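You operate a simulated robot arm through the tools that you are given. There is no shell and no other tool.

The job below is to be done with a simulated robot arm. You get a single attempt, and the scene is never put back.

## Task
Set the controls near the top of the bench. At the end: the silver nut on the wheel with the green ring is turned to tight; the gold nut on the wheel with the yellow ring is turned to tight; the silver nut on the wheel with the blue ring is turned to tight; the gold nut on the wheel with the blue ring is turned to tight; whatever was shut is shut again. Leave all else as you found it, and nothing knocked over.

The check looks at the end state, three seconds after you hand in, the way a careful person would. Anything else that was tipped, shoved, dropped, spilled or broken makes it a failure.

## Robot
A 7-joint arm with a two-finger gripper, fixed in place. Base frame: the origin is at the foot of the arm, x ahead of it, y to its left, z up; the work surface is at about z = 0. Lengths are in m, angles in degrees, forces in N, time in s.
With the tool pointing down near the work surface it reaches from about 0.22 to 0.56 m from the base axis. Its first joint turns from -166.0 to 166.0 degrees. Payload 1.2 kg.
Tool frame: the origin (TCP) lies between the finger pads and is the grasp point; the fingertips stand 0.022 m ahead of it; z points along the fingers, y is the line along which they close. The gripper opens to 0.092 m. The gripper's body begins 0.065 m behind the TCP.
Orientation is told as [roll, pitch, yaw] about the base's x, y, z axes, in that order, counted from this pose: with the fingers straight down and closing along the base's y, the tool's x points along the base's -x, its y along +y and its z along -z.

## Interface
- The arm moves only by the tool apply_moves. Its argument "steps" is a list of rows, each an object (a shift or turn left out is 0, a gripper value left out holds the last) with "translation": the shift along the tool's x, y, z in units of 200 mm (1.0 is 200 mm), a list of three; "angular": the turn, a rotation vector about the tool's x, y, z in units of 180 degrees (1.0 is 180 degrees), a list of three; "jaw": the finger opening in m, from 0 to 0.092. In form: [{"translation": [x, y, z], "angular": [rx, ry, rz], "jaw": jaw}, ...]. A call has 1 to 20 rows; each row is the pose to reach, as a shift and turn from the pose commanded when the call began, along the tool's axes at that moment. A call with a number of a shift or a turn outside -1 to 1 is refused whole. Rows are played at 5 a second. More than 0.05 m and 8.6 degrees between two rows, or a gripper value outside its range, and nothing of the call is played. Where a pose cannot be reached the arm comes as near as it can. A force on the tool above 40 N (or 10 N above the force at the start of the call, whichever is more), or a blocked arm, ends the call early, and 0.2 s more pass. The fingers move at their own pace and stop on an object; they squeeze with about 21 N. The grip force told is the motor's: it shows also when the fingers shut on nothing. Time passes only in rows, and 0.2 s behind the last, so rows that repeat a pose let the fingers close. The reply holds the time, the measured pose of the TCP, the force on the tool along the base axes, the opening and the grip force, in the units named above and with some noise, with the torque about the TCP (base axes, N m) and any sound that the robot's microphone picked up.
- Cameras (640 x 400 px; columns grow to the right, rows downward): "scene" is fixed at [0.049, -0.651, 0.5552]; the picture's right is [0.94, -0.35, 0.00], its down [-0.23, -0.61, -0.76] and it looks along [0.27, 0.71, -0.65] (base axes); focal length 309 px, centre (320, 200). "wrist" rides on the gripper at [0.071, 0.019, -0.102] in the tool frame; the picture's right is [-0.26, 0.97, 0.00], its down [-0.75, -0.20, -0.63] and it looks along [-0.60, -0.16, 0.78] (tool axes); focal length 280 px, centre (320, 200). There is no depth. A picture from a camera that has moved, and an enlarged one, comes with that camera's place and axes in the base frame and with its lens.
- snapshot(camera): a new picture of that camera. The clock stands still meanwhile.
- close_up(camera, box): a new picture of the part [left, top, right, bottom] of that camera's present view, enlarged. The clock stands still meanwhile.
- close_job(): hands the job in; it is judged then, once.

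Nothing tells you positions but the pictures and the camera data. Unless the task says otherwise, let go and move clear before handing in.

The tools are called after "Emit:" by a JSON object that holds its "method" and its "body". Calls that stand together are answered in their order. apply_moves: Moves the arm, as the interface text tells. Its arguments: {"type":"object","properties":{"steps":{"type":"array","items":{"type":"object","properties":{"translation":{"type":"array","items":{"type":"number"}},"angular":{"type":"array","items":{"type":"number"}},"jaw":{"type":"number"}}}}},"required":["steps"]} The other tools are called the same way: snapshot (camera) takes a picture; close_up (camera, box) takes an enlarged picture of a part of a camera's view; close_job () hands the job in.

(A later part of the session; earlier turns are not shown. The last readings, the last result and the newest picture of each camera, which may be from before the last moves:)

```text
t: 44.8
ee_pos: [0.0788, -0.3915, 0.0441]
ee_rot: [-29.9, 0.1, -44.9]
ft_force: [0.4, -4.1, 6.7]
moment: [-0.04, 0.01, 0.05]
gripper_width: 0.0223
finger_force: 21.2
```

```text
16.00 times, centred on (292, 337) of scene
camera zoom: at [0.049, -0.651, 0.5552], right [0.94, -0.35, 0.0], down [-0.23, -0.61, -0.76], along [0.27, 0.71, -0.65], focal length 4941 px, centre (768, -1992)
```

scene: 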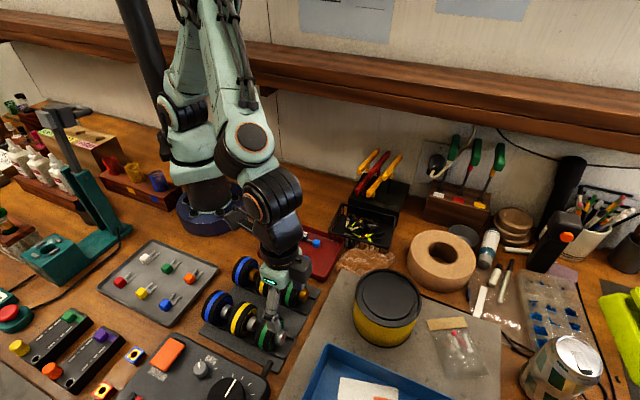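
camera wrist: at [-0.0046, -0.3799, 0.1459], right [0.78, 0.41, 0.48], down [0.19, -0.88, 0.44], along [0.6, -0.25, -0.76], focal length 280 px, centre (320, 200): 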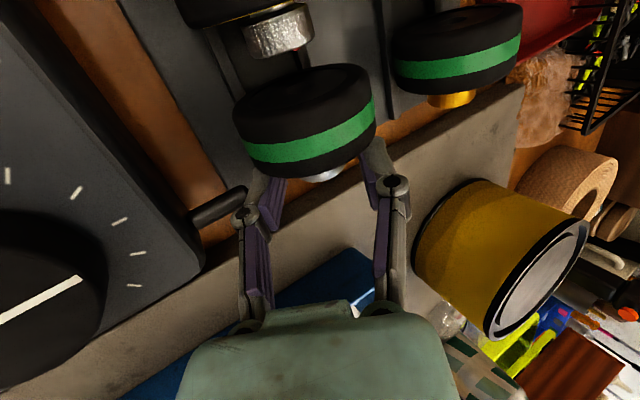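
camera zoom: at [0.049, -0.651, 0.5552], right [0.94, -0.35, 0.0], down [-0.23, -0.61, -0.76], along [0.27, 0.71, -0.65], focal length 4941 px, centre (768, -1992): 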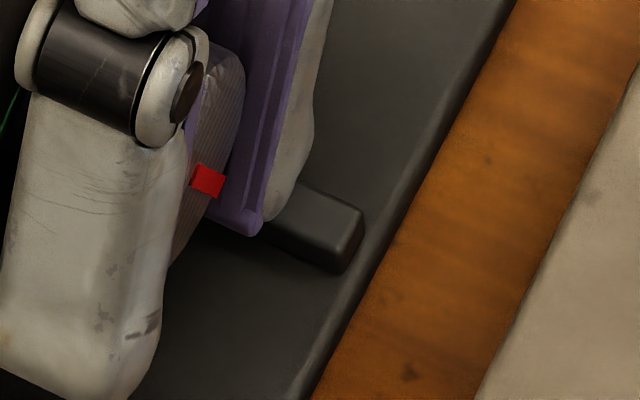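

The nut slipped a little in the fingers on the last part because press and torque added up. I release, let the wheel settle and look at mark and facets.

Emit:
{"method": "apply_moves", "body": {"steps": [{"jaw": 0.038}, {"jaw": 0.038}]}}

Emit:
{"method": "close_up", "body": {"camera": "scene", "box": [280, 328, 304, 346]}}

Emit:
{"method": "close_up", "body": {"camera": "scene", "box": [242, 310, 306, 360]}}

Emit:
{"method": "close_up", "body": {"camera": "wrist", "box": [255, 110, 375, 185]}}

```text
t: 45.4
ee_pos: [0.0791, -0.3918, 0.0438]
ee_rot: [-29.9, 0.1, -45.1]
ft_force: [0.0, -0.3, 0.0]
moment: [0.03, -0.01, -0.02]
gripper_width: 0.038
finger_force: 0.0
```

```text
16.00 times, centred on (292, 337) of scene
camera zoom: at [0.049, -0.651, 0.5552], right [0.94, -0.35, 0.0], down [-0.23, -0.61, -0.76], along [0.27, 0.71, -0.65], focal length 4941 px, centre (768, -1992)
```

zoom: 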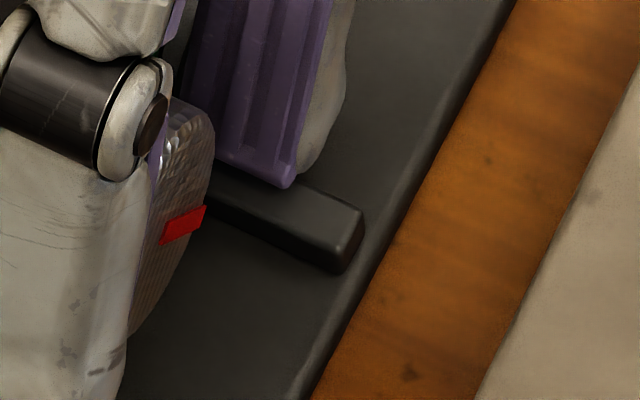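

```text
8.00 times, centred on (274, 335) of scene
camera zoom: at [0.049, -0.651, 0.5552], right [0.94, -0.35, 0.0], down [-0.23, -0.61, -0.76], along [0.27, 0.71, -0.65], focal length 2470 px, centre (688, -880)
```

zoom: 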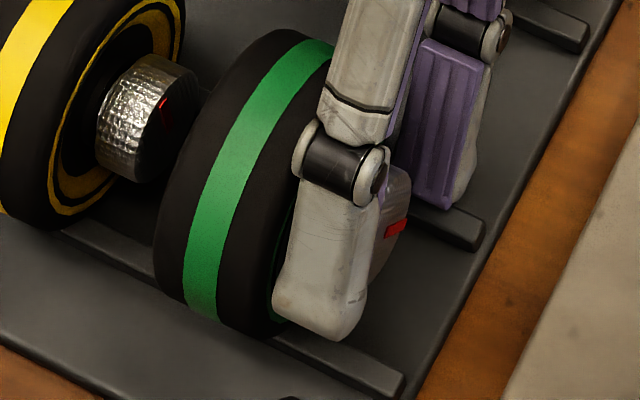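

```text
5.33 times, centred on (315, 148) of wrist
camera zoom: at [0.0769, -0.2945, 0.1225], right [0.78, 0.41, -0.48], down [0.63, -0.44, 0.64], along [0.05, -0.8, -0.6], focal length 1495 px, centre (347, 480)
```

zoom: 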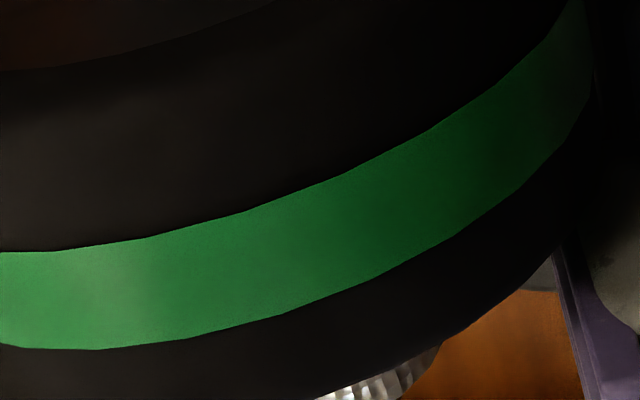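

The wheel is only lying in its rails and rolls back when let go (mark now near 124°); the rack also seems to have crept ~3 mm. I back off and measure the true axis with the hub hole of the wheel from two heights before going on more gently.

Emit:
{"method": "apply_moves", "body": {"steps": [{"translation": [0, 0, -0.1], "jaw": 0.05}, {"translation": [0, 0, -0.2]}, {"translation": [0, -0.051, -0.2136], "angular": [-0.0417, 0, 0]}, {"translation": [0, -0.1025, -0.227], "angular": [-0.0833, 0, 0]}, {"translation": [0, -0.154, -0.241], "angular": [-0.125, 0, 0]}, {"translation": [0, -0.205, -0.2545], "angular": [-0.1667, 0, 0]}, {"translation": [0, -0.205, -0.2545], "angular": [-0.1667, 0, 0]}]}}

Emit:
{"method": "snapshot", "body": {"camera": "wrist"}}

Emit:
{"method": "snapshot", "body": {"camera": "scene"}}

Emit:
{"method": "close_up", "body": {"camera": "scene", "box": [195, 280, 295, 350]}}

```text
t: 47.0
ee_pos: [0.0721, -0.3989, 0.1092]
ee_rot: [0.2, -0.1, -44.9]
ft_force: [0.6, -0.5, 0.8]
moment: [-0.01, -0.02, 0.01]
gripper_width: 0.0499
finger_force: 0.1
```

```text
taken
camera wrist: at [0.035, -0.3364, 0.2108], right [0.87, 0.5, 0.0], down [0.39, -0.68, 0.62], along [0.31, -0.54, -0.78], focal length 280 px, centre (320, 200)
```

wrist: 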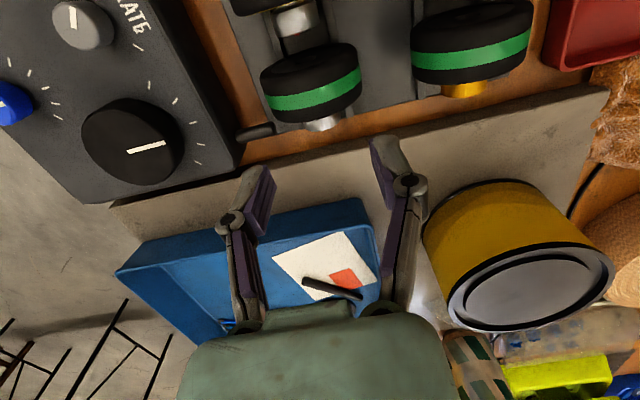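

```text
taken
```

scene: 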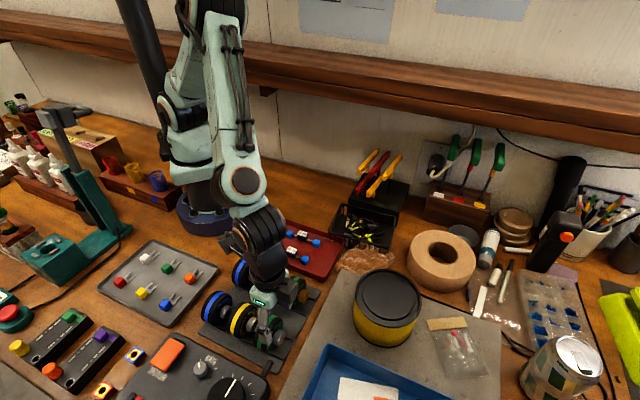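

```text
5.71 times, centred on (245, 315) of scene
camera zoom: at [0.049, -0.651, 0.5552], right [0.94, -0.35, 0.0], down [-0.23, -0.61, -0.76], along [0.27, 0.71, -0.65], focal length 1764 px, centre (749, -457)
```

zoom: 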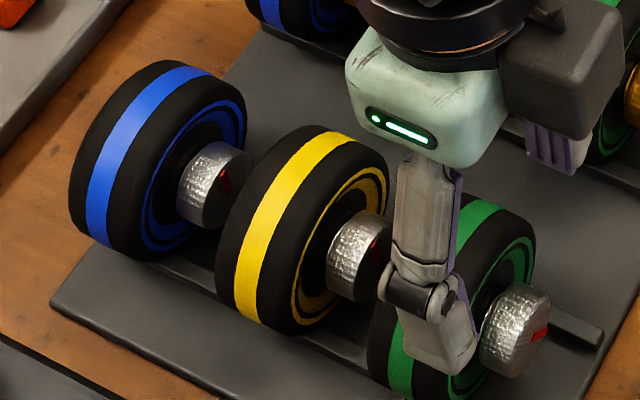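

Emit:
{"method": "close_up", "body": {"camera": "wrist", "box": [250, 30, 378, 140]}}

Emit:
{"method": "apply_moves", "body": {"steps": [{"translation": [0, 0, -0.15]}, {"translation": [0, 0, -0.3]}, {"translation": [0, 0, -0.3]}]}}

Emit:
{"method": "close_up", "body": {"camera": "wrist", "box": [250, 0, 378, 110]}}

```text
3.64 times, centred on (314, 85) of wrist
camera zoom: at [0.035, -0.3364, 0.2108], right [0.87, 0.5, 0.0], down [0.39, -0.68, 0.62], along [0.31, -0.54, -0.78], focal length 1020 px, centre (342, 618)
```

zoom: 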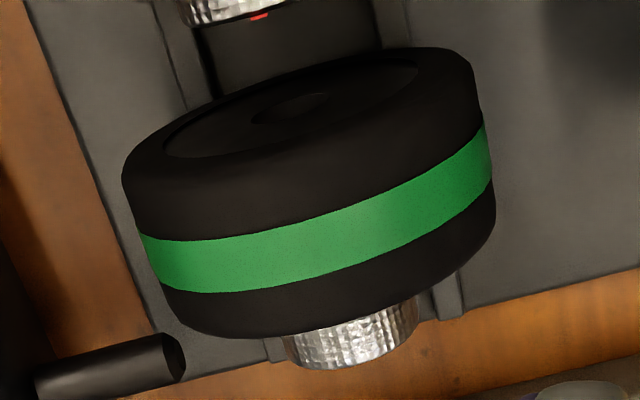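

```text
t: 47.8
ee_pos: [0.0727, -0.4005, 0.1685]
ee_rot: [0.1, 0.0, -45.0]
ft_force: [-0.4, -0.5, 0.4]
moment: [0.0, -0.04, 0.02]
gripper_width: 0.05
finger_force: 0.1
```

```text
3.64 times, centred on (314, 55) of wrist
camera zoom: at [0.0363, -0.3365, 0.2705], right [0.87, 0.5, 0.0], down [0.39, -0.68, 0.63], along [0.31, -0.54, -0.78], focal length 1020 px, centre (342, 727)
```

zoom: 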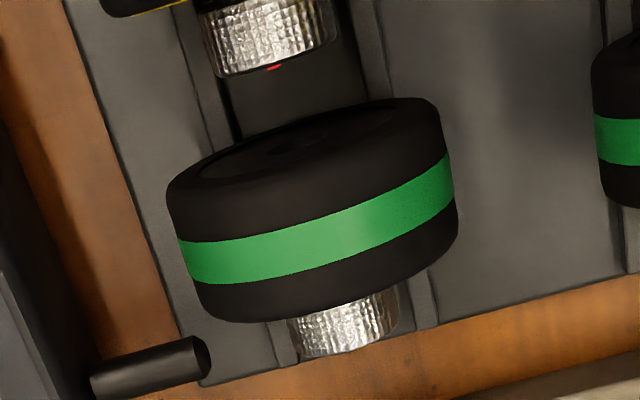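

The rack has crept about 2 mm and the wheel axis is now near v = -0.2315, z ≈ 0.035. I go back down with a narrower opening (clear of the black lever), centred on that axis, and tilt only to -20° this time.

Emit:
{"method": "apply_moves", "body": {"steps": [{"translation": [0.0075, 0.0025, 0.15], "jaw": 0.036}, {"translation": [0.0075, 0.0025, 0.3]}, {"translation": [0.0075, 0.0025, 0.42]}, {"translation": [0.0075, 0.0025, 0.52]}, {"translation": [0.0075, 0.0025, 0.6]}, {"translation": [0.0075, -0.0059, 0.6005], "angular": [-0.037, 0, 0]}, {"translation": [0.0075, -0.0142, 0.602], "angular": [-0.0741, 0, 0]}, {"translation": [0.0075, -0.0223, 0.6044], "angular": [-0.1111, 0, 0]}, {"translation": [0.0075, -0.0223, 0.6044], "angular": [-0.1111, 0, 0]}]}}

Emit:
{"method": "close_up", "body": {"camera": "wrist", "box": [220, 60, 420, 220]}}

Emit:
{"method": "close_up", "body": {"camera": "scene", "box": [242, 310, 306, 360]}}

```text
t: 49.8
ee_pos: [0.068, -0.402, 0.0482]
ee_rot: [20.1, 0.0, -44.9]
ft_force: [0.6, 0.3, 0.8]
moment: [-0.02, 0.01, -0.01]
gripper_width: 0.0359
finger_force: 0.1
```

```text
2.50 times, centred on (320, 140) of wrist
camera zoom: at [0.0057, -0.3637, 0.1508], right [0.83, 0.46, 0.33], down [0.25, -0.82, 0.52], along [0.51, -0.35, -0.79], focal length 701 px, centre (320, 350)
```

zoom: 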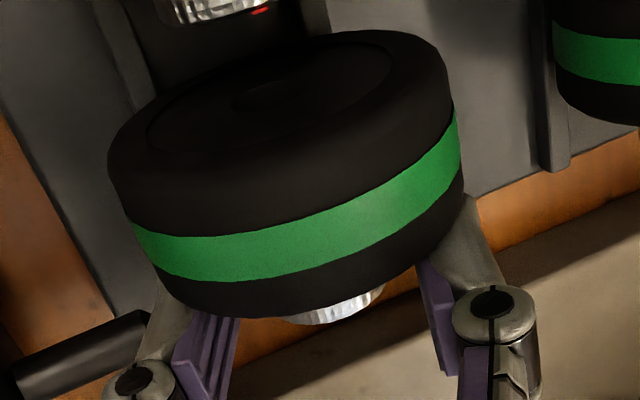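

```text
8.00 times, centred on (274, 335) of scene
camera zoom: at [0.049, -0.651, 0.5552], right [0.94, -0.35, 0.0], down [-0.23, -0.61, -0.76], along [0.27, 0.71, -0.65], focal length 2470 px, centre (688, -880)
```

zoom: 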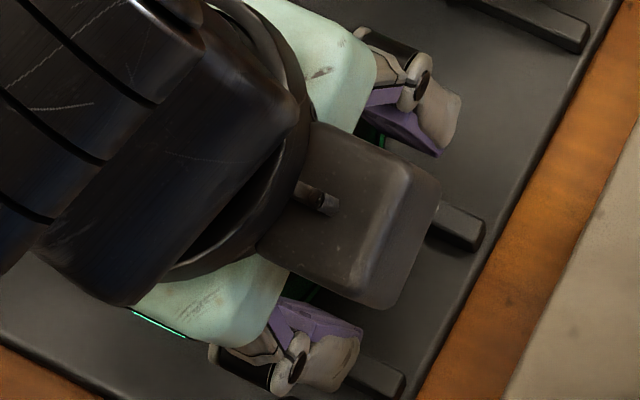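

Centred. I grip, press about 1.2 mm and read, then turn in 6° parts.

Emit:
{"method": "apply_moves", "body": {"steps": [{"jaw": 0.015}, {"jaw": 0.015}, {"jaw": 0.015}]}}

Emit:
{"method": "close_up", "body": {"camera": "wrist", "box": [255, 110, 375, 185]}}

Emit:
{"method": "apply_moves", "body": {"steps": [{"translation": [0, -0.0021, 0.0056]}, {"translation": [0, -0.0021, 0.0056]}]}}

Emit:
{"method": "close_up", "body": {"camera": "wrist", "box": [255, 110, 375, 185]}}

```text
t: 50.6
ee_pos: [0.0673, -0.4022, 0.05]
ee_rot: [19.9, 0.0, -44.9]
ft_force: [1.8, 2.3, 5.3]
moment: [0.12, 0.01, -0.05]
gripper_width: 0.0226
finger_force: 21.3
```

```text
5.33 times, centred on (315, 148) of wrist
camera zoom: at [0.006, -0.3636, 0.1509], right [0.83, 0.46, 0.33], down [0.25, -0.82, 0.52], along [0.51, -0.35, -0.79], focal length 1495 px, centre (347, 480)
```

zoom: 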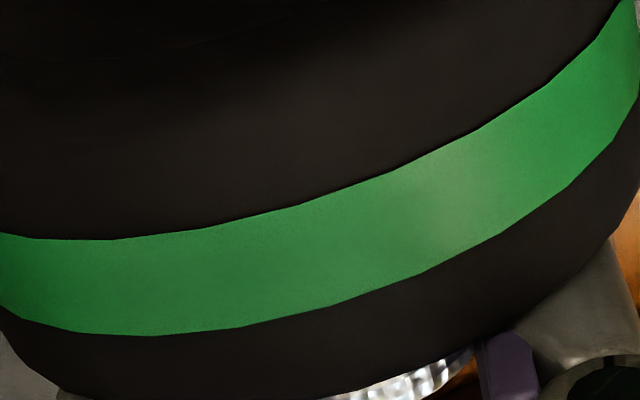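

```text
t: 51.2
ee_pos: [0.0675, -0.4016, 0.0482]
ee_rot: [20.0, -0.2, -44.9]
ft_force: [1.4, 0.2, 15.8]
moment: [0.1, 0.06, -0.05]
gripper_width: 0.0224
finger_force: 21.0
```

```text
5.33 times, centred on (315, 148) of wrist
camera zoom: at [0.0061, -0.3634, 0.15], right [0.83, 0.46, 0.33], down [0.25, -0.82, 0.52], along [0.51, -0.35, -0.79], focal length 1495 px, centre (347, 480)
```

zoom: 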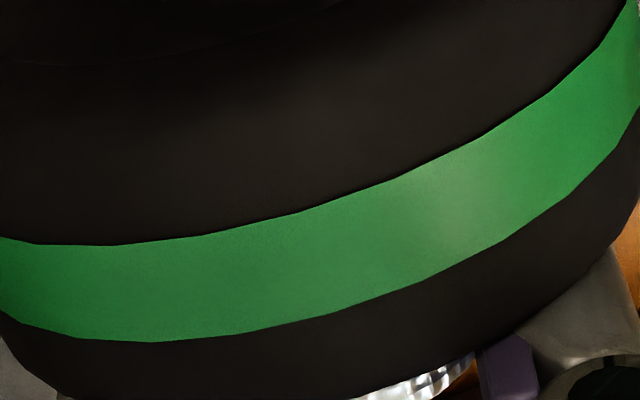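

The press is a bit strong (15.8 N). I ease it to about 9 N and turn in 6° steps.

Emit:
{"method": "apply_moves", "body": {"steps": [{"translation": [0, 0.0012, -0.0033]}, {"translation": [0, 0.0012, -0.0033]}]}}

Emit:
{"method": "close_up", "body": {"camera": "wrist", "box": [255, 110, 375, 185]}}

Emit:
{"method": "apply_moves", "body": {"steps": [{"translation": [0, 0.00742, 0.0004], "angular": [0.0333, 0, 0]}, {"translation": [0, 0.00742, 0.0004], "angular": [0.0333, 0, 0]}]}}

Emit:
{"method": "close_up", "body": {"camera": "wrist", "box": [255, 110, 375, 185]}}

Emit:
{"method": "apply_moves", "body": {"steps": [{"translation": [0, 0.00742, 0.0004], "angular": [0.0333, 0, 0]}, {"translation": [0, 0.00742, 0.0004], "angular": [0.0333, 0, 0]}]}}

Emit:
{"method": "close_up", "body": {"camera": "wrist", "box": [255, 110, 375, 185]}}

```text
t: 51.8
ee_pos: [0.0686, -0.4002, 0.0483]
ee_rot: [20.0, 0.1, -44.9]
ft_force: [3.4, -2.8, 4.4]
moment: [-0.07, -0.14, -0.01]
gripper_width: 0.0223
finger_force: 20.8
```

```text
5.33 times, centred on (315, 148) of wrist
camera zoom: at [0.0059, -0.3627, 0.1503], right [0.83, 0.46, 0.33], down [0.25, -0.82, 0.52], along [0.51, -0.35, -0.79], focal length 1495 px, centre (347, 480)
```

zoom: 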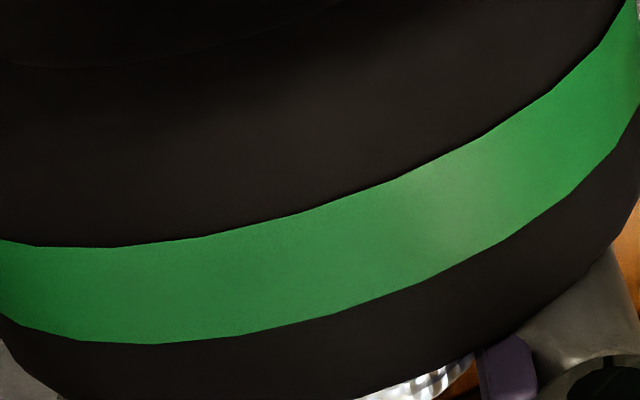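

```text
t: 52.4
ee_pos: [0.0693, -0.3992, 0.049]
ee_rot: [13.9, 0.0, -44.9]
ft_force: [1.1, 0.3, 9.4]
moment: [0.05, 0.01, 0.01]
gripper_width: 0.0223
finger_force: 20.7
```

```text
5.33 times, centred on (315, 148) of wrist
camera zoom: at [0.0143, -0.3541, 0.1518], right [0.85, 0.48, 0.23], down [0.29, -0.78, 0.56], along [0.45, -0.4, -0.8], focal length 1495 px, centre (347, 480)
```

zoom: 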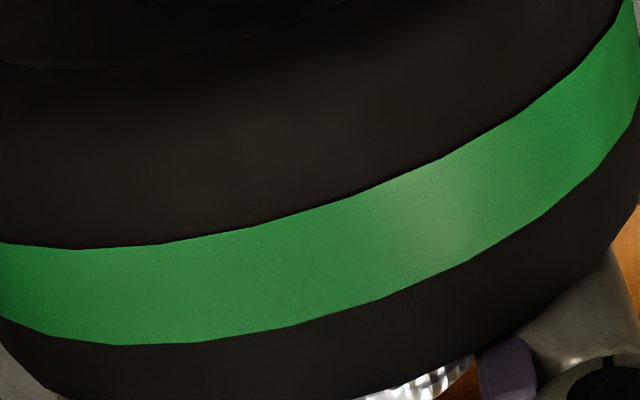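

```text
t: 53.0
ee_pos: [0.0696, -0.3992, 0.0486]
ee_rot: [7.9, 0.1, -45.0]
ft_force: [-2.2, 3.7, 9.8]
moment: [0.22, 0.18, 0.01]
gripper_width: 0.0223
finger_force: 20.4
```

```text
5.33 times, centred on (315, 148) of wrist
camera zoom: at [0.0232, -0.3455, 0.152], right [0.86, 0.49, 0.13], down [0.33, -0.74, 0.59], along [0.39, -0.46, -0.8], focal length 1495 px, centre (347, 480)
```

zoom: 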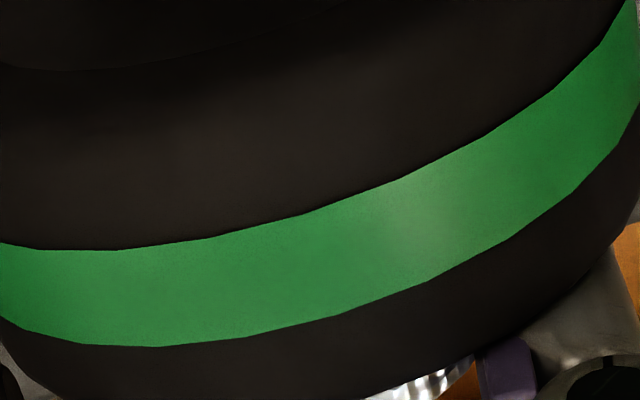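

The facets now shift by the full turn: the wheel stands still while the nut turns, at low torque. I continue this stroke.

Emit:
{"method": "apply_moves", "body": {"steps": [{"translation": [0, 0.00742, 0.0004], "angular": [0.0333, 0, 0]}, {"translation": [0, 0.01476, 0.0016], "angular": [0.0667, 0, 0]}, {"translation": [0, 0.01476, 0.0016], "angular": [0.0667, 0, 0]}]}}

Emit:
{"method": "close_up", "body": {"camera": "wrist", "box": [255, 110, 375, 185]}}

Emit:
{"method": "close_up", "body": {"camera": "scene", "box": [276, 322, 300, 340]}}

Emit:
{"method": "apply_moves", "body": {"steps": [{"translation": [0, 0.00742, 0.0004], "angular": [0.0333, 0, 0]}, {"translation": [0, 0.01476, 0.0016], "angular": [0.0667, 0, 0]}, {"translation": [0, 0.01476, 0.0016], "angular": [0.0667, 0, 0]}]}}

Emit:
{"method": "close_up", "body": {"camera": "wrist", "box": [255, 110, 375, 185]}}

Emit:
{"method": "close_up", "body": {"camera": "scene", "box": [276, 322, 300, 340]}}

```text
t: 53.8
ee_pos: [0.0719, -0.3979, 0.0494]
ee_rot: [-3.9, 0.0, -45.0]
ft_force: [0.2, 0.2, -0.3]
moment: [0.03, 0.01, 0.01]
gripper_width: 0.0222
finger_force: 20.8
```

```text
5.33 times, centred on (315, 148) of wrist
camera zoom: at [0.0409, -0.3284, 0.1485], right [0.87, 0.5, -0.07], down [0.42, -0.65, 0.64], along [0.27, -0.58, -0.77], focal length 1495 px, centre (347, 480)
```

zoom: 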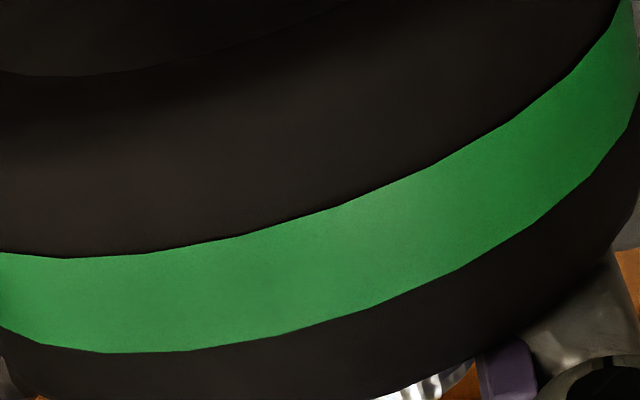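

```text
16.00 times, centred on (288, 331) of scene
camera zoom: at [0.049, -0.651, 0.5552], right [0.94, -0.35, 0.0], down [-0.23, -0.61, -0.76], along [0.27, 0.71, -0.65], focal length 4941 px, centre (832, -1896)
```

zoom: 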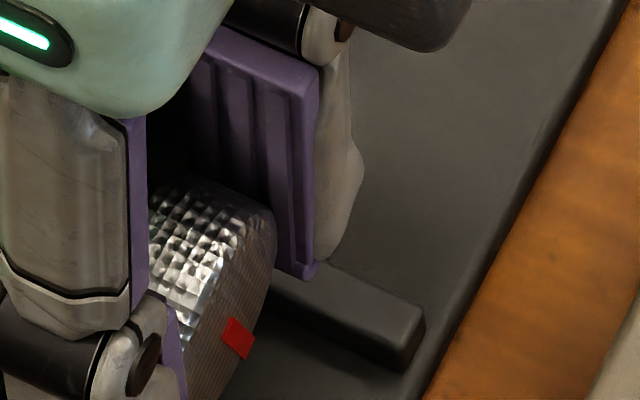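

```text
t: 54.6
ee_pos: [0.0736, -0.3948, 0.0492]
ee_rot: [-16.2, 0.0, -44.9]
ft_force: [-0.1, -0.3, 0.2]
moment: [0.01, 0.01, 0.01]
gripper_width: 0.0223
finger_force: 20.8
```

```text
5.33 times, centred on (315, 148) of wrist
camera zoom: at [0.0572, -0.312, 0.1404], right [0.84, 0.47, -0.27], down [0.52, -0.55, 0.66], along [0.16, -0.69, -0.7], focal length 1495 px, centre (347, 480)
```

zoom: 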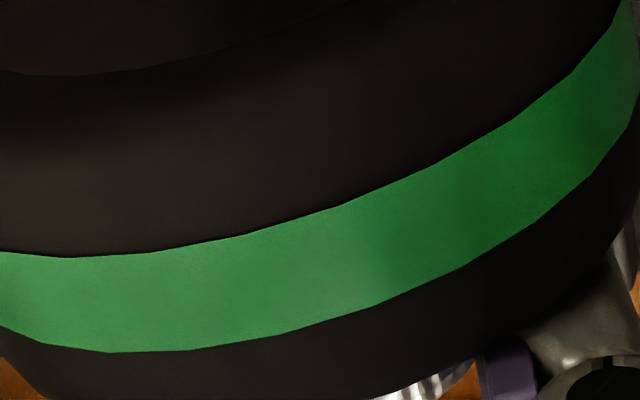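

```text
16.00 times, centred on (288, 331) of scene
camera zoom: at [0.049, -0.651, 0.5552], right [0.94, -0.35, 0.0], down [-0.23, -0.61, -0.76], along [0.27, 0.71, -0.65], focal length 4941 px, centre (832, -1896)
```

zoom: 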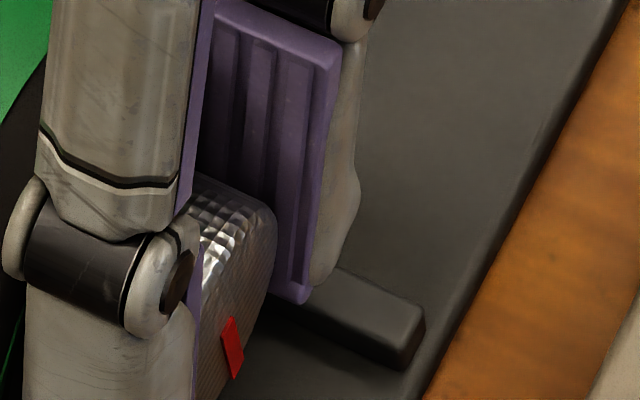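

Emit:
{"method": "close_up", "body": {"camera": "scene", "box": [242, 310, 306, 360]}}

Emit:
{"method": "apply_moves", "body": {"steps": [{"jaw": 0.036}, {"jaw": 0.036}]}}

Emit:
{"method": "close_up", "body": {"camera": "scene", "box": [242, 310, 306, 360]}}

Emit:
{"method": "close_up", "body": {"camera": "wrist", "box": [255, 110, 375, 185]}}

Emit:
{"method": "close_up", "body": {"camera": "scene", "box": [276, 322, 300, 340]}}

```text
8.00 times, centred on (274, 335) of scene
camera zoom: at [0.049, -0.651, 0.5552], right [0.94, -0.35, 0.0], down [-0.23, -0.61, -0.76], along [0.27, 0.71, -0.65], focal length 2470 px, centre (688, -880)
```

zoom: 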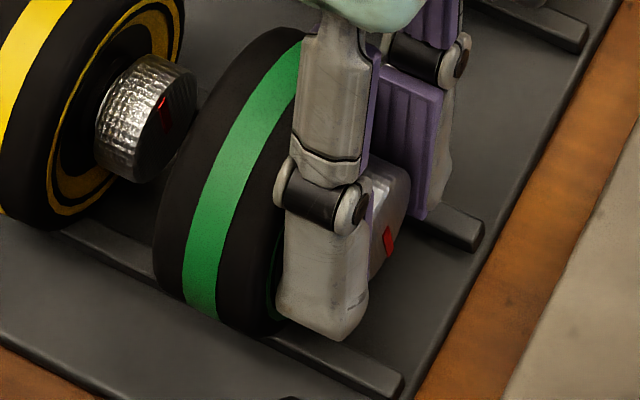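

```text
t: 55.2
ee_pos: [0.074, -0.3959, 0.0473]
ee_rot: [-15.9, 0.0, -45.0]
ft_force: [-0.1, -0.5, 0.8]
moment: [0.04, -0.03, 0.01]
gripper_width: 0.0358
finger_force: 0.2
```

```text
8.00 times, centred on (274, 335) of scene
camera zoom: at [0.049, -0.651, 0.5552], right [0.94, -0.35, 0.0], down [-0.23, -0.61, -0.76], along [0.27, 0.71, -0.65], focal length 2470 px, centre (688, -880)
```

zoom: 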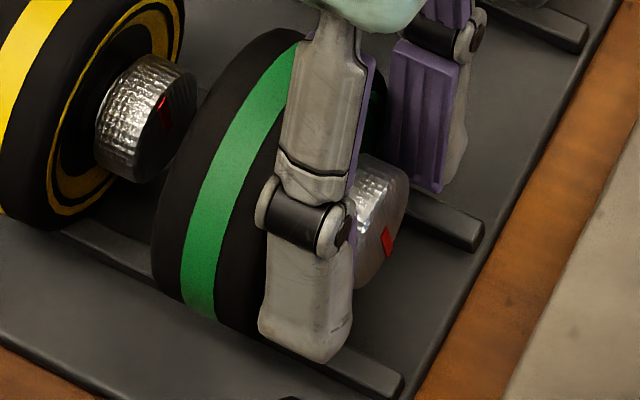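

```text
5.33 times, centred on (315, 148) of wrist
camera zoom: at [0.0572, -0.3121, 0.1405], right [0.84, 0.47, -0.27], down [0.52, -0.55, 0.66], along [0.16, -0.69, -0.71], focal length 1495 px, centre (347, 480)
```

zoom: 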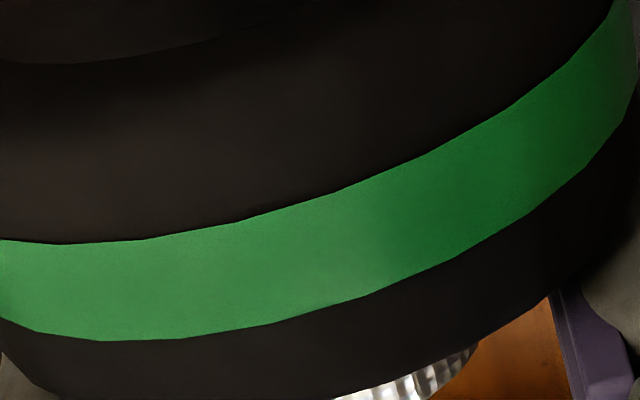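

```text
16.00 times, centred on (288, 331) of scene
camera zoom: at [0.049, -0.651, 0.5552], right [0.94, -0.35, 0.0], down [-0.23, -0.61, -0.76], along [0.27, 0.71, -0.65], focal length 4941 px, centre (832, -1896)
```

zoom: 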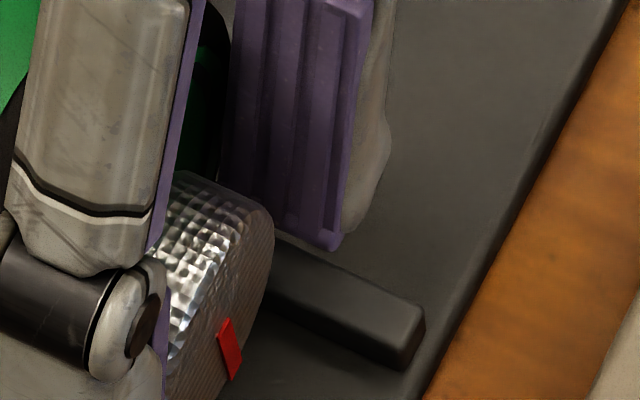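

The mark has come to about 170°, with no roll-back on release this time. The press was lost mid-stroke, so I go back to -20° and repeat with step-by-step feedback on the press.

Emit:
{"method": "apply_moves", "body": {"steps": [{"translation": [0, -0.00909, 0.00057], "angular": [-0.04, 0, 0]}, {"translation": [0, -0.01803, 0.00228], "angular": [-0.08, 0, 0]}, {"translation": [0, -0.02669, 0.00509], "angular": [-0.12, 0, 0]}, {"translation": [0, -0.03493, 0.00897], "angular": [-0.16, 0, 0]}, {"translation": [0, -0.04261, 0.01385], "angular": [-0.2, 0, 0]}, {"translation": [0, -0.04261, 0.01385], "angular": [-0.2, 0, 0]}]}}

Emit:
{"method": "close_up", "body": {"camera": "wrist", "box": [220, 60, 420, 220]}}

Emit:
{"method": "apply_moves", "body": {"steps": [{"jaw": 0.015}, {"jaw": 0.015}, {"jaw": 0.015}]}}

Emit:
{"method": "close_up", "body": {"camera": "wrist", "box": [255, 110, 375, 185]}}

```text
t: 56.6
ee_pos: [0.0682, -0.4025, 0.0482]
ee_rot: [20.1, 0.0, -44.9]
ft_force: [-0.1, 0.3, -0.2]
moment: [-0.02, -0.04, 0.01]
gripper_width: 0.0362
finger_force: 0.1
```

```text
2.50 times, centred on (320, 140) of wrist
camera zoom: at [0.0057, -0.3638, 0.1502], right [0.83, 0.46, 0.33], down [0.25, -0.82, 0.52], along [0.51, -0.34, -0.79], focal length 701 px, centre (320, 350)
```

zoom: 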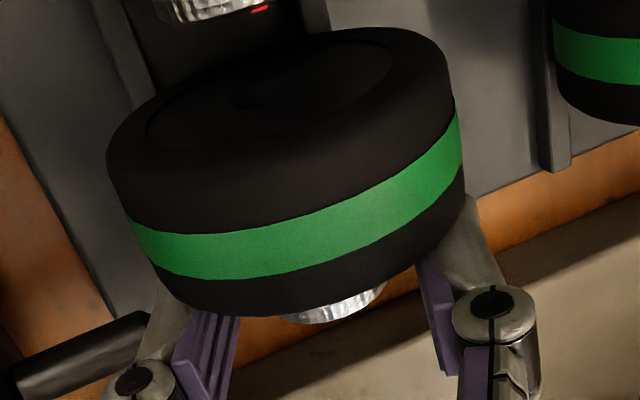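

```text
t: 57.4
ee_pos: [0.0684, -0.4015, 0.0497]
ee_rot: [20.0, 0.0, -44.9]
ft_force: [2.8, 3.0, 8.7]
moment: [0.15, -0.02, -0.01]
gripper_width: 0.0222
finger_force: 21.3
```

```text
5.33 times, centred on (315, 148) of wrist
camera zoom: at [0.0061, -0.3637, 0.1504], right [0.83, 0.46, 0.33], down [0.25, -0.82, 0.52], along [0.51, -0.35, -0.79], focal length 1495 px, centre (347, 480)
```

zoom: 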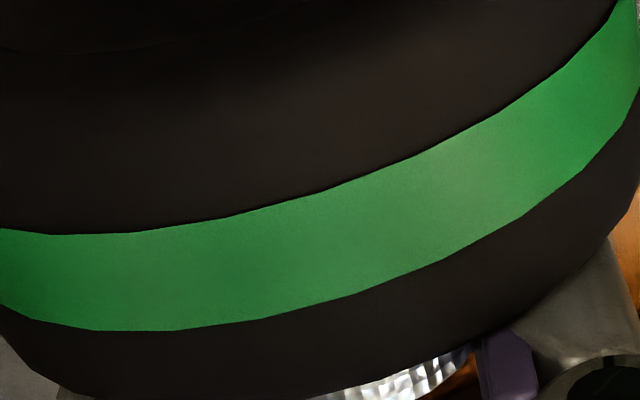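

Emit:
{"method": "apply_moves", "body": {"steps": [{"translation": [0, 0.0024, 0.0009]}, {"translation": [0, 0.0098, 0.0013], "angular": [0.0333, 0, 0]}, {"translation": [0, 0.0098, 0.0013], "angular": [0.0333, 0, 0]}]}}

Emit:
{"method": "close_up", "body": {"camera": "wrist", "box": [255, 110, 375, 185]}}

Emit:
{"method": "apply_moves", "body": {"steps": [{"translation": [0, 0.00742, 0.0004], "angular": [0.0333, 0, 0]}, {"translation": [0, 0.00742, 0.0004], "angular": [0.0333, 0, 0]}]}}

Emit:
{"method": "close_up", "body": {"camera": "wrist", "box": [255, 110, 375, 185]}}

```text
t: 58.2
ee_pos: [0.069, -0.4013, 0.0493]
ee_rot: [14.0, 0.1, -45.1]
ft_force: [3.1, -1.4, 6.6]
moment: [0.09, -0.08, -0.06]
gripper_width: 0.0223
finger_force: 20.5
```

```text
5.33 times, centred on (315, 148) of wrist
camera zoom: at [0.0144, -0.3544, 0.1516], right [0.85, 0.48, 0.23], down [0.29, -0.78, 0.56], along [0.45, -0.41, -0.8], focal length 1495 px, centre (347, 480)
```

zoom: 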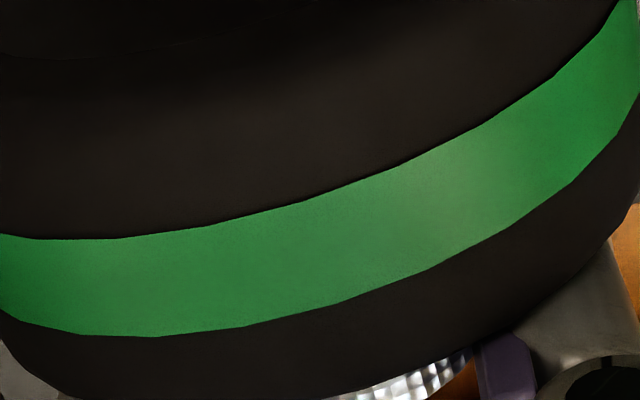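

```text
t: 58.8
ee_pos: [0.0698, -0.3995, 0.0488]
ee_rot: [7.9, 0.1, -45.0]
ft_force: [1.4, 2.2, 0.5]
moment: [0.08, -0.01, -0.03]
gripper_width: 0.0224
finger_force: 21.1
```

```text
5.33 times, centred on (315, 148) of wrist
camera zoom: at [0.0228, -0.3457, 0.1519], right [0.86, 0.49, 0.13], down [0.33, -0.74, 0.59], along [0.39, -0.46, -0.8], focal length 1495 px, centre (347, 480)
```

zoom: 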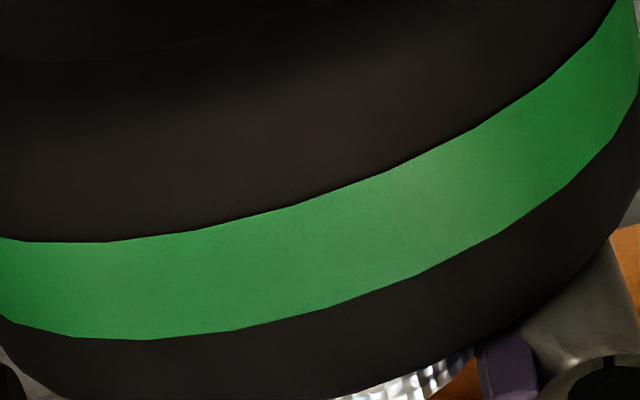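

Emit:
{"method": "apply_moves", "body": {"steps": [{"translation": [0, -0.0007, 0.005]}, {"translation": [0, -0.0007, 0.005]}]}}

Emit:
{"method": "close_up", "body": {"camera": "wrist", "box": [255, 110, 375, 185]}}

Emit:
{"method": "apply_moves", "body": {"steps": [{"translation": [0, 0.00742, 0.0004], "angular": [0.0333, 0, 0]}, {"translation": [0, 0.00742, 0.0004], "angular": [0.0333, 0, 0]}]}}

Emit:
{"method": "close_up", "body": {"camera": "wrist", "box": [255, 110, 375, 185]}}

Emit:
{"method": "close_up", "body": {"camera": "scene", "box": [276, 322, 300, 340]}}

```text
t: 59.4
ee_pos: [0.0696, -0.3976, 0.0478]
ee_rot: [8.0, 0.0, -45.0]
ft_force: [-1.7, 4.0, 9.2]
moment: [0.29, 0.1, -0.03]
gripper_width: 0.0223
finger_force: 21.2
```

```text
5.33 times, centred on (315, 148) of wrist
camera zoom: at [0.0231, -0.3459, 0.1514], right [0.86, 0.49, 0.13], down [0.33, -0.74, 0.59], along [0.39, -0.46, -0.8], focal length 1495 px, centre (347, 480)
```

zoom: 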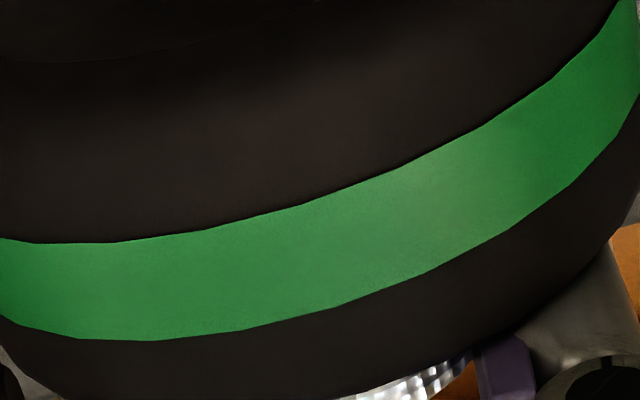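

```text
t: 60.0
ee_pos: [0.0709, -0.398, 0.048]
ee_rot: [2.0, -0.1, -44.9]
ft_force: [1.0, -1.8, 1.9]
moment: [-0.04, -0.06, -0.02]
gripper_width: 0.0228
finger_force: 20.8
```

```text
5.33 times, centred on (315, 148) of wrist
camera zoom: at [0.0325, -0.3374, 0.1502], right [0.87, 0.5, 0.03], down [0.37, -0.69, 0.62], along [0.33, -0.52, -0.78], focal length 1495 px, centre (347, 480)
```

zoom: 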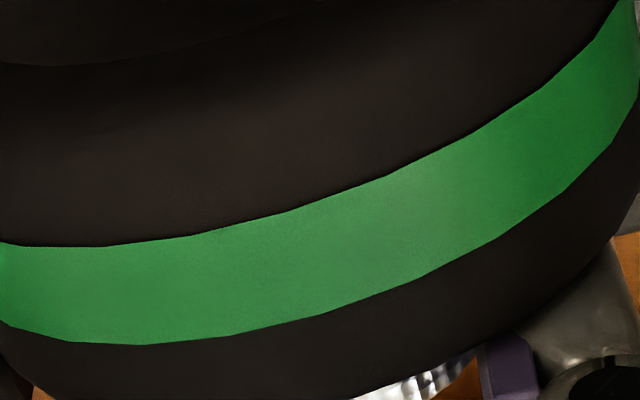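

```text
16.00 times, centred on (288, 331) of scene
camera zoom: at [0.049, -0.651, 0.5552], right [0.94, -0.35, 0.0], down [-0.23, -0.61, -0.76], along [0.27, 0.71, -0.65], focal length 4941 px, centre (832, -1896)
```

zoom: 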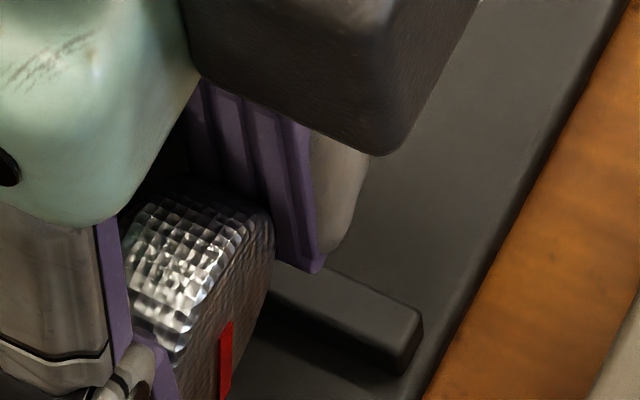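

The wheel now follows the nut even under press, and the resisting torque is higher (~0.09 N·m): it looks like the nut has reached its stop. I check this by turning back 6° and forward again under light press, watching the facets.

Emit:
{"method": "apply_moves", "body": {"steps": [{"translation": [0, 0, 0.0025]}, {"translation": [0, -0.00742, 0.0029], "angular": [-0.0333, 0, 0]}, {"translation": [0, -0.00742, 0.0029], "angular": [-0.0333, 0, 0]}]}}

Emit:
{"method": "close_up", "body": {"camera": "wrist", "box": [255, 110, 375, 185]}}

Emit:
{"method": "apply_moves", "body": {"steps": [{"translation": [0, -0.00742, 0.0004], "angular": [-0.0333, 0, 0]}, {"translation": [0, -0.00742, 0.0004], "angular": [-0.0333, 0, 0]}]}}

Emit:
{"method": "close_up", "body": {"camera": "wrist", "box": [255, 110, 375, 185]}}

Emit:
{"method": "apply_moves", "body": {"steps": [{"translation": [0, 0.00742, 0.0004], "angular": [0.0333, 0, 0]}, {"translation": [0, 0.00742, 0.0004], "angular": [0.0333, 0, 0]}]}}

Emit:
{"method": "close_up", "body": {"camera": "wrist", "box": [255, 110, 375, 185]}}

```text
t: 60.8
ee_pos: [0.0705, -0.3999, 0.0477]
ee_rot: [8.2, 0.0, -45.0]
ft_force: [1.7, -1.1, 2.7]
moment: [-0.02, 0.01, -0.01]
gripper_width: 0.0222
finger_force: 21.2
```

```text
5.33 times, centred on (315, 148) of wrist
camera zoom: at [0.0235, -0.3457, 0.1508], right [0.86, 0.49, 0.14], down [0.33, -0.74, 0.59], along [0.39, -0.46, -0.8], focal length 1495 px, centre (347, 480)
```

zoom: 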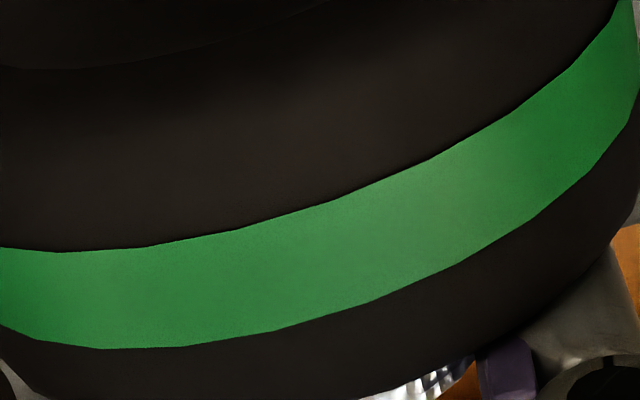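

```text
t: 61.4
ee_pos: [0.0701, -0.3991, 0.0477]
ee_rot: [14.1, 0.0, -44.9]
ft_force: [2.0, -0.1, 7.0]
moment: [0.04, -0.01, 0.02]
gripper_width: 0.0224
finger_force: 21.3
```

```text
5.33 times, centred on (315, 148) of wrist
camera zoom: at [0.0148, -0.3542, 0.1502], right [0.85, 0.48, 0.24], down [0.29, -0.78, 0.56], along [0.45, -0.4, -0.8], focal length 1495 px, centre (347, 480)
```

zoom: 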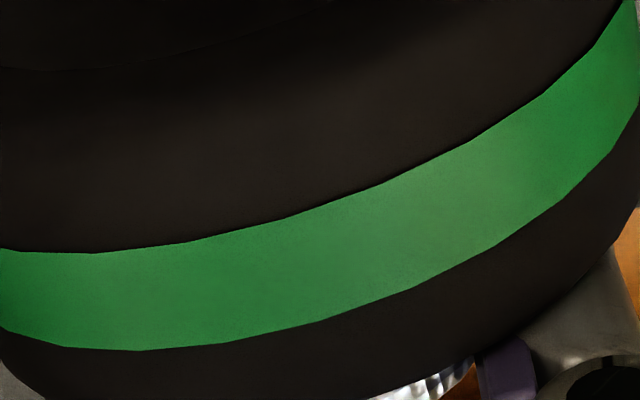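

```text
t: 62.0
ee_pos: [0.0704, -0.3979, 0.0478]
ee_rot: [7.9, 0.2, -44.9]
ft_force: [-0.7, 1.6, 5.7]
moment: [0.1, 0.07, -0.05]
gripper_width: 0.0225
finger_force: 20.6
```

```text
5.33 times, centred on (315, 148) of wrist
camera zoom: at [0.0236, -0.3457, 0.1505], right [0.86, 0.49, 0.13], down [0.33, -0.74, 0.59], along [0.39, -0.46, -0.8], focal length 1495 px, centre (347, 480)
```

zoom: 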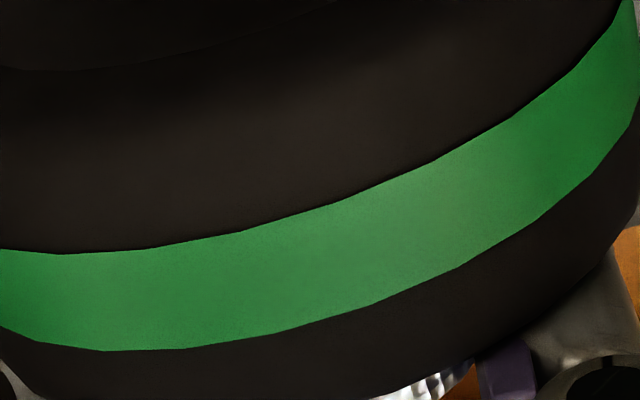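

Turning back moved only the nut (the wheel stood still), and forward again likewise. Now forward past the earlier point to see if it stops there.

Emit:
{"method": "apply_moves", "body": {"steps": [{"translation": [0, 0.00742, 0.0004], "angular": [0.0333, 0, 0]}, {"translation": [0, 0.00742, 0.0004], "angular": [0.0333, 0, 0]}]}}

Emit:
{"method": "close_up", "body": {"camera": "wrist", "box": [255, 110, 375, 185]}}

Emit:
{"method": "apply_moves", "body": {"steps": [{"translation": [0, 0.00742, 0.0004], "angular": [0.0333, 0, 0]}, {"translation": [0, 0.00742, 0.0004], "angular": [0.0333, 0, 0]}]}}

Emit:
{"method": "close_up", "body": {"camera": "wrist", "box": [255, 110, 375, 185]}}

Emit:
{"method": "apply_moves", "body": {"steps": [{"translation": [0, 0.00742, 0.0004], "angular": [0.0333, 0, 0]}, {"translation": [0, 0.00742, 0.0004], "angular": [0.0333, 0, 0]}]}}

Emit:
{"method": "close_up", "body": {"camera": "wrist", "box": [255, 110, 375, 185]}}

```text
t: 62.6
ee_pos: [0.0728, -0.3985, 0.0489]
ee_rot: [2.0, -0.1, -45.0]
ft_force: [1.7, -0.7, 1.4]
moment: [0.03, -0.06, -0.02]
gripper_width: 0.0227
finger_force: 21.4
```

```text
5.33 times, centred on (315, 148) of wrist
camera zoom: at [0.0328, -0.3371, 0.1497], right [0.87, 0.5, 0.03], down [0.37, -0.69, 0.62], along [0.33, -0.52, -0.79], focal length 1495 px, centre (347, 480)
```

zoom: 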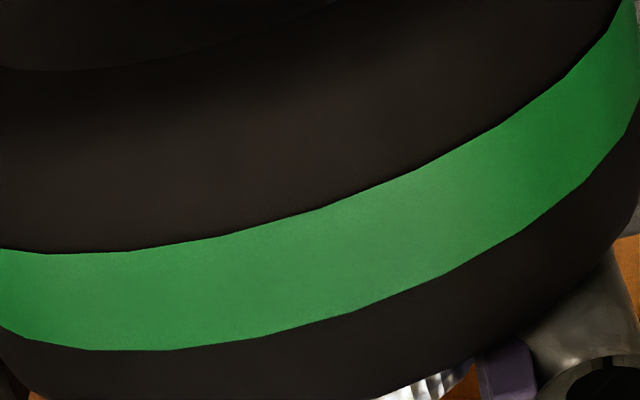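

```text
t: 63.2
ee_pos: [0.0715, -0.3967, 0.048]
ee_rot: [-4.0, -0.2, -45.0]
ft_force: [1.3, -0.7, 5.0]
moment: [0.07, -0.03, -0.01]
gripper_width: 0.0225
finger_force: 20.5
```

```text
5.33 times, centred on (315, 148) of wrist
camera zoom: at [0.041, -0.3285, 0.1474], right [0.87, 0.5, -0.07], down [0.42, -0.65, 0.64], along [0.27, -0.58, -0.77], focal length 1495 px, centre (347, 480)
```

zoom: 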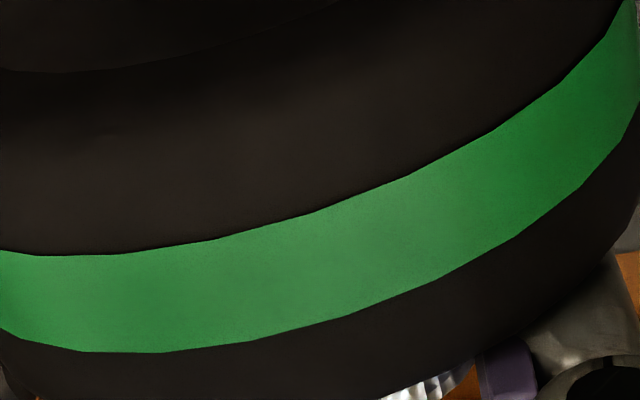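

```text
t: 63.8
ee_pos: [0.0728, -0.3953, 0.0476]
ee_rot: [-10.0, 0.0, -45.0]
ft_force: [1.2, -1.0, 7.3]
moment: [0.06, -0.07, 0.0]
gripper_width: 0.0227
finger_force: 20.6
```

```text
5.33 times, centred on (315, 148) of wrist
camera zoom: at [0.0495, -0.3201, 0.1437], right [0.86, 0.49, -0.17], down [0.47, -0.6, 0.65], along [0.22, -0.64, -0.74], focal length 1495 px, centre (347, 480)
```

zoom: 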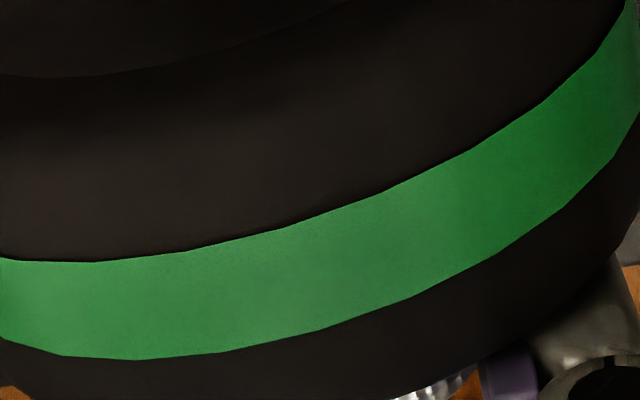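

The wheel holds still only with about 6–9 N of press; below that it turns along. So far no stop is certain. I finish this stroke with a little more press, then work in strokes holding the press at 8–10 N.

Emit:
{"method": "apply_moves", "body": {"steps": [{"translation": [0, 0.00742, 0.0014], "angular": [0.0333, 0, 0]}, {"translation": [0, 0.00742, 0.0014], "angular": [0.0333, 0, 0]}]}}

Emit:
{"method": "close_up", "body": {"camera": "wrist", "box": [255, 110, 375, 185]}}

Emit:
{"method": "apply_moves", "body": {"steps": [{"translation": [0, 0.00742, 0.0009], "angular": [0.0333, 0, 0]}, {"translation": [0, 0.00742, 0.0009], "angular": [0.0333, 0, 0]}]}}

Emit:
{"method": "close_up", "body": {"camera": "wrist", "box": [255, 110, 375, 185]}}

Emit:
{"method": "close_up", "body": {"camera": "scene", "box": [276, 322, 300, 340]}}

```text
t: 64.4
ee_pos: [0.0746, -0.3951, 0.0468]
ee_rot: [-16.0, 0.1, -45.0]
ft_force: [-0.5, -1.1, 3.4]
moment: [0.01, 0.01, 0.03]
gripper_width: 0.0225
finger_force: 21.0
```

```text
5.33 times, centred on (315, 148) of wrist
camera zoom: at [0.0572, -0.3121, 0.1386], right [0.84, 0.47, -0.27], down [0.52, -0.55, 0.66], along [0.16, -0.69, -0.71], focal length 1495 px, centre (347, 480)
```

zoom: 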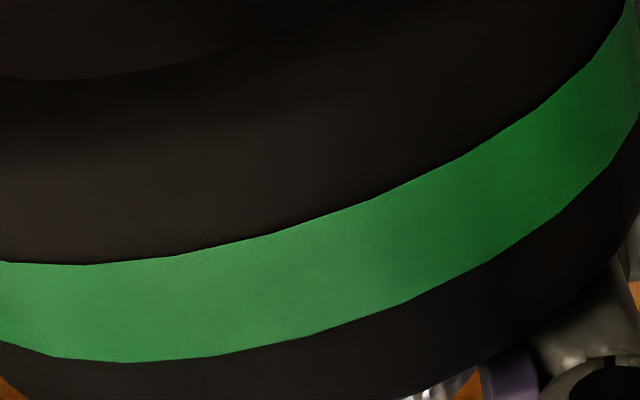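

```text
t: 65.0
ee_pos: [0.0747, -0.3945, 0.046]
ee_rot: [-22.0, -0.1, -45.0]
ft_force: [-0.1, 0.2, 3.8]
moment: [0.03, 0.02, 0.02]
gripper_width: 0.0225
finger_force: 20.4
```

```text
5.33 times, centred on (315, 148) of wrist
camera zoom: at [0.065, -0.3048, 0.1328], right [0.82, 0.45, -0.36], down [0.56, -0.5, 0.66], along [0.11, -0.74, -0.66], focal length 1495 px, centre (347, 480)
```

zoom: 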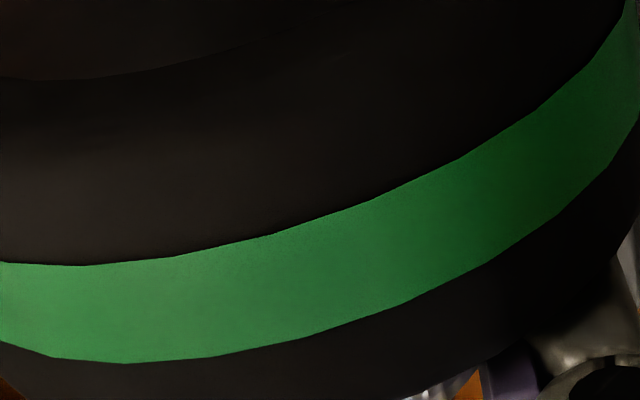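

```text
16.00 times, centred on (288, 331) of scene
camera zoom: at [0.049, -0.651, 0.5552], right [0.94, -0.35, 0.0], down [-0.23, -0.61, -0.76], along [0.27, 0.71, -0.65], focal length 4941 px, centre (832, -1896)
```

zoom: 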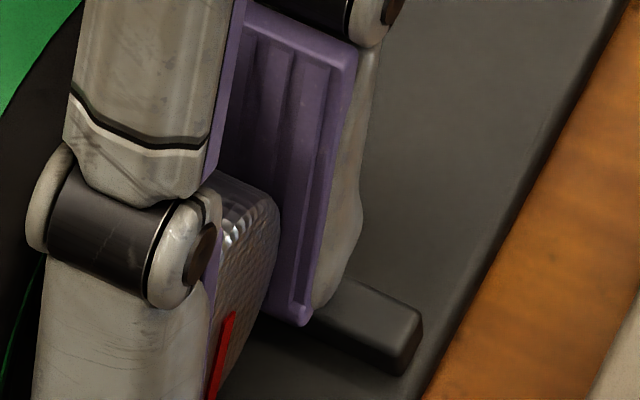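

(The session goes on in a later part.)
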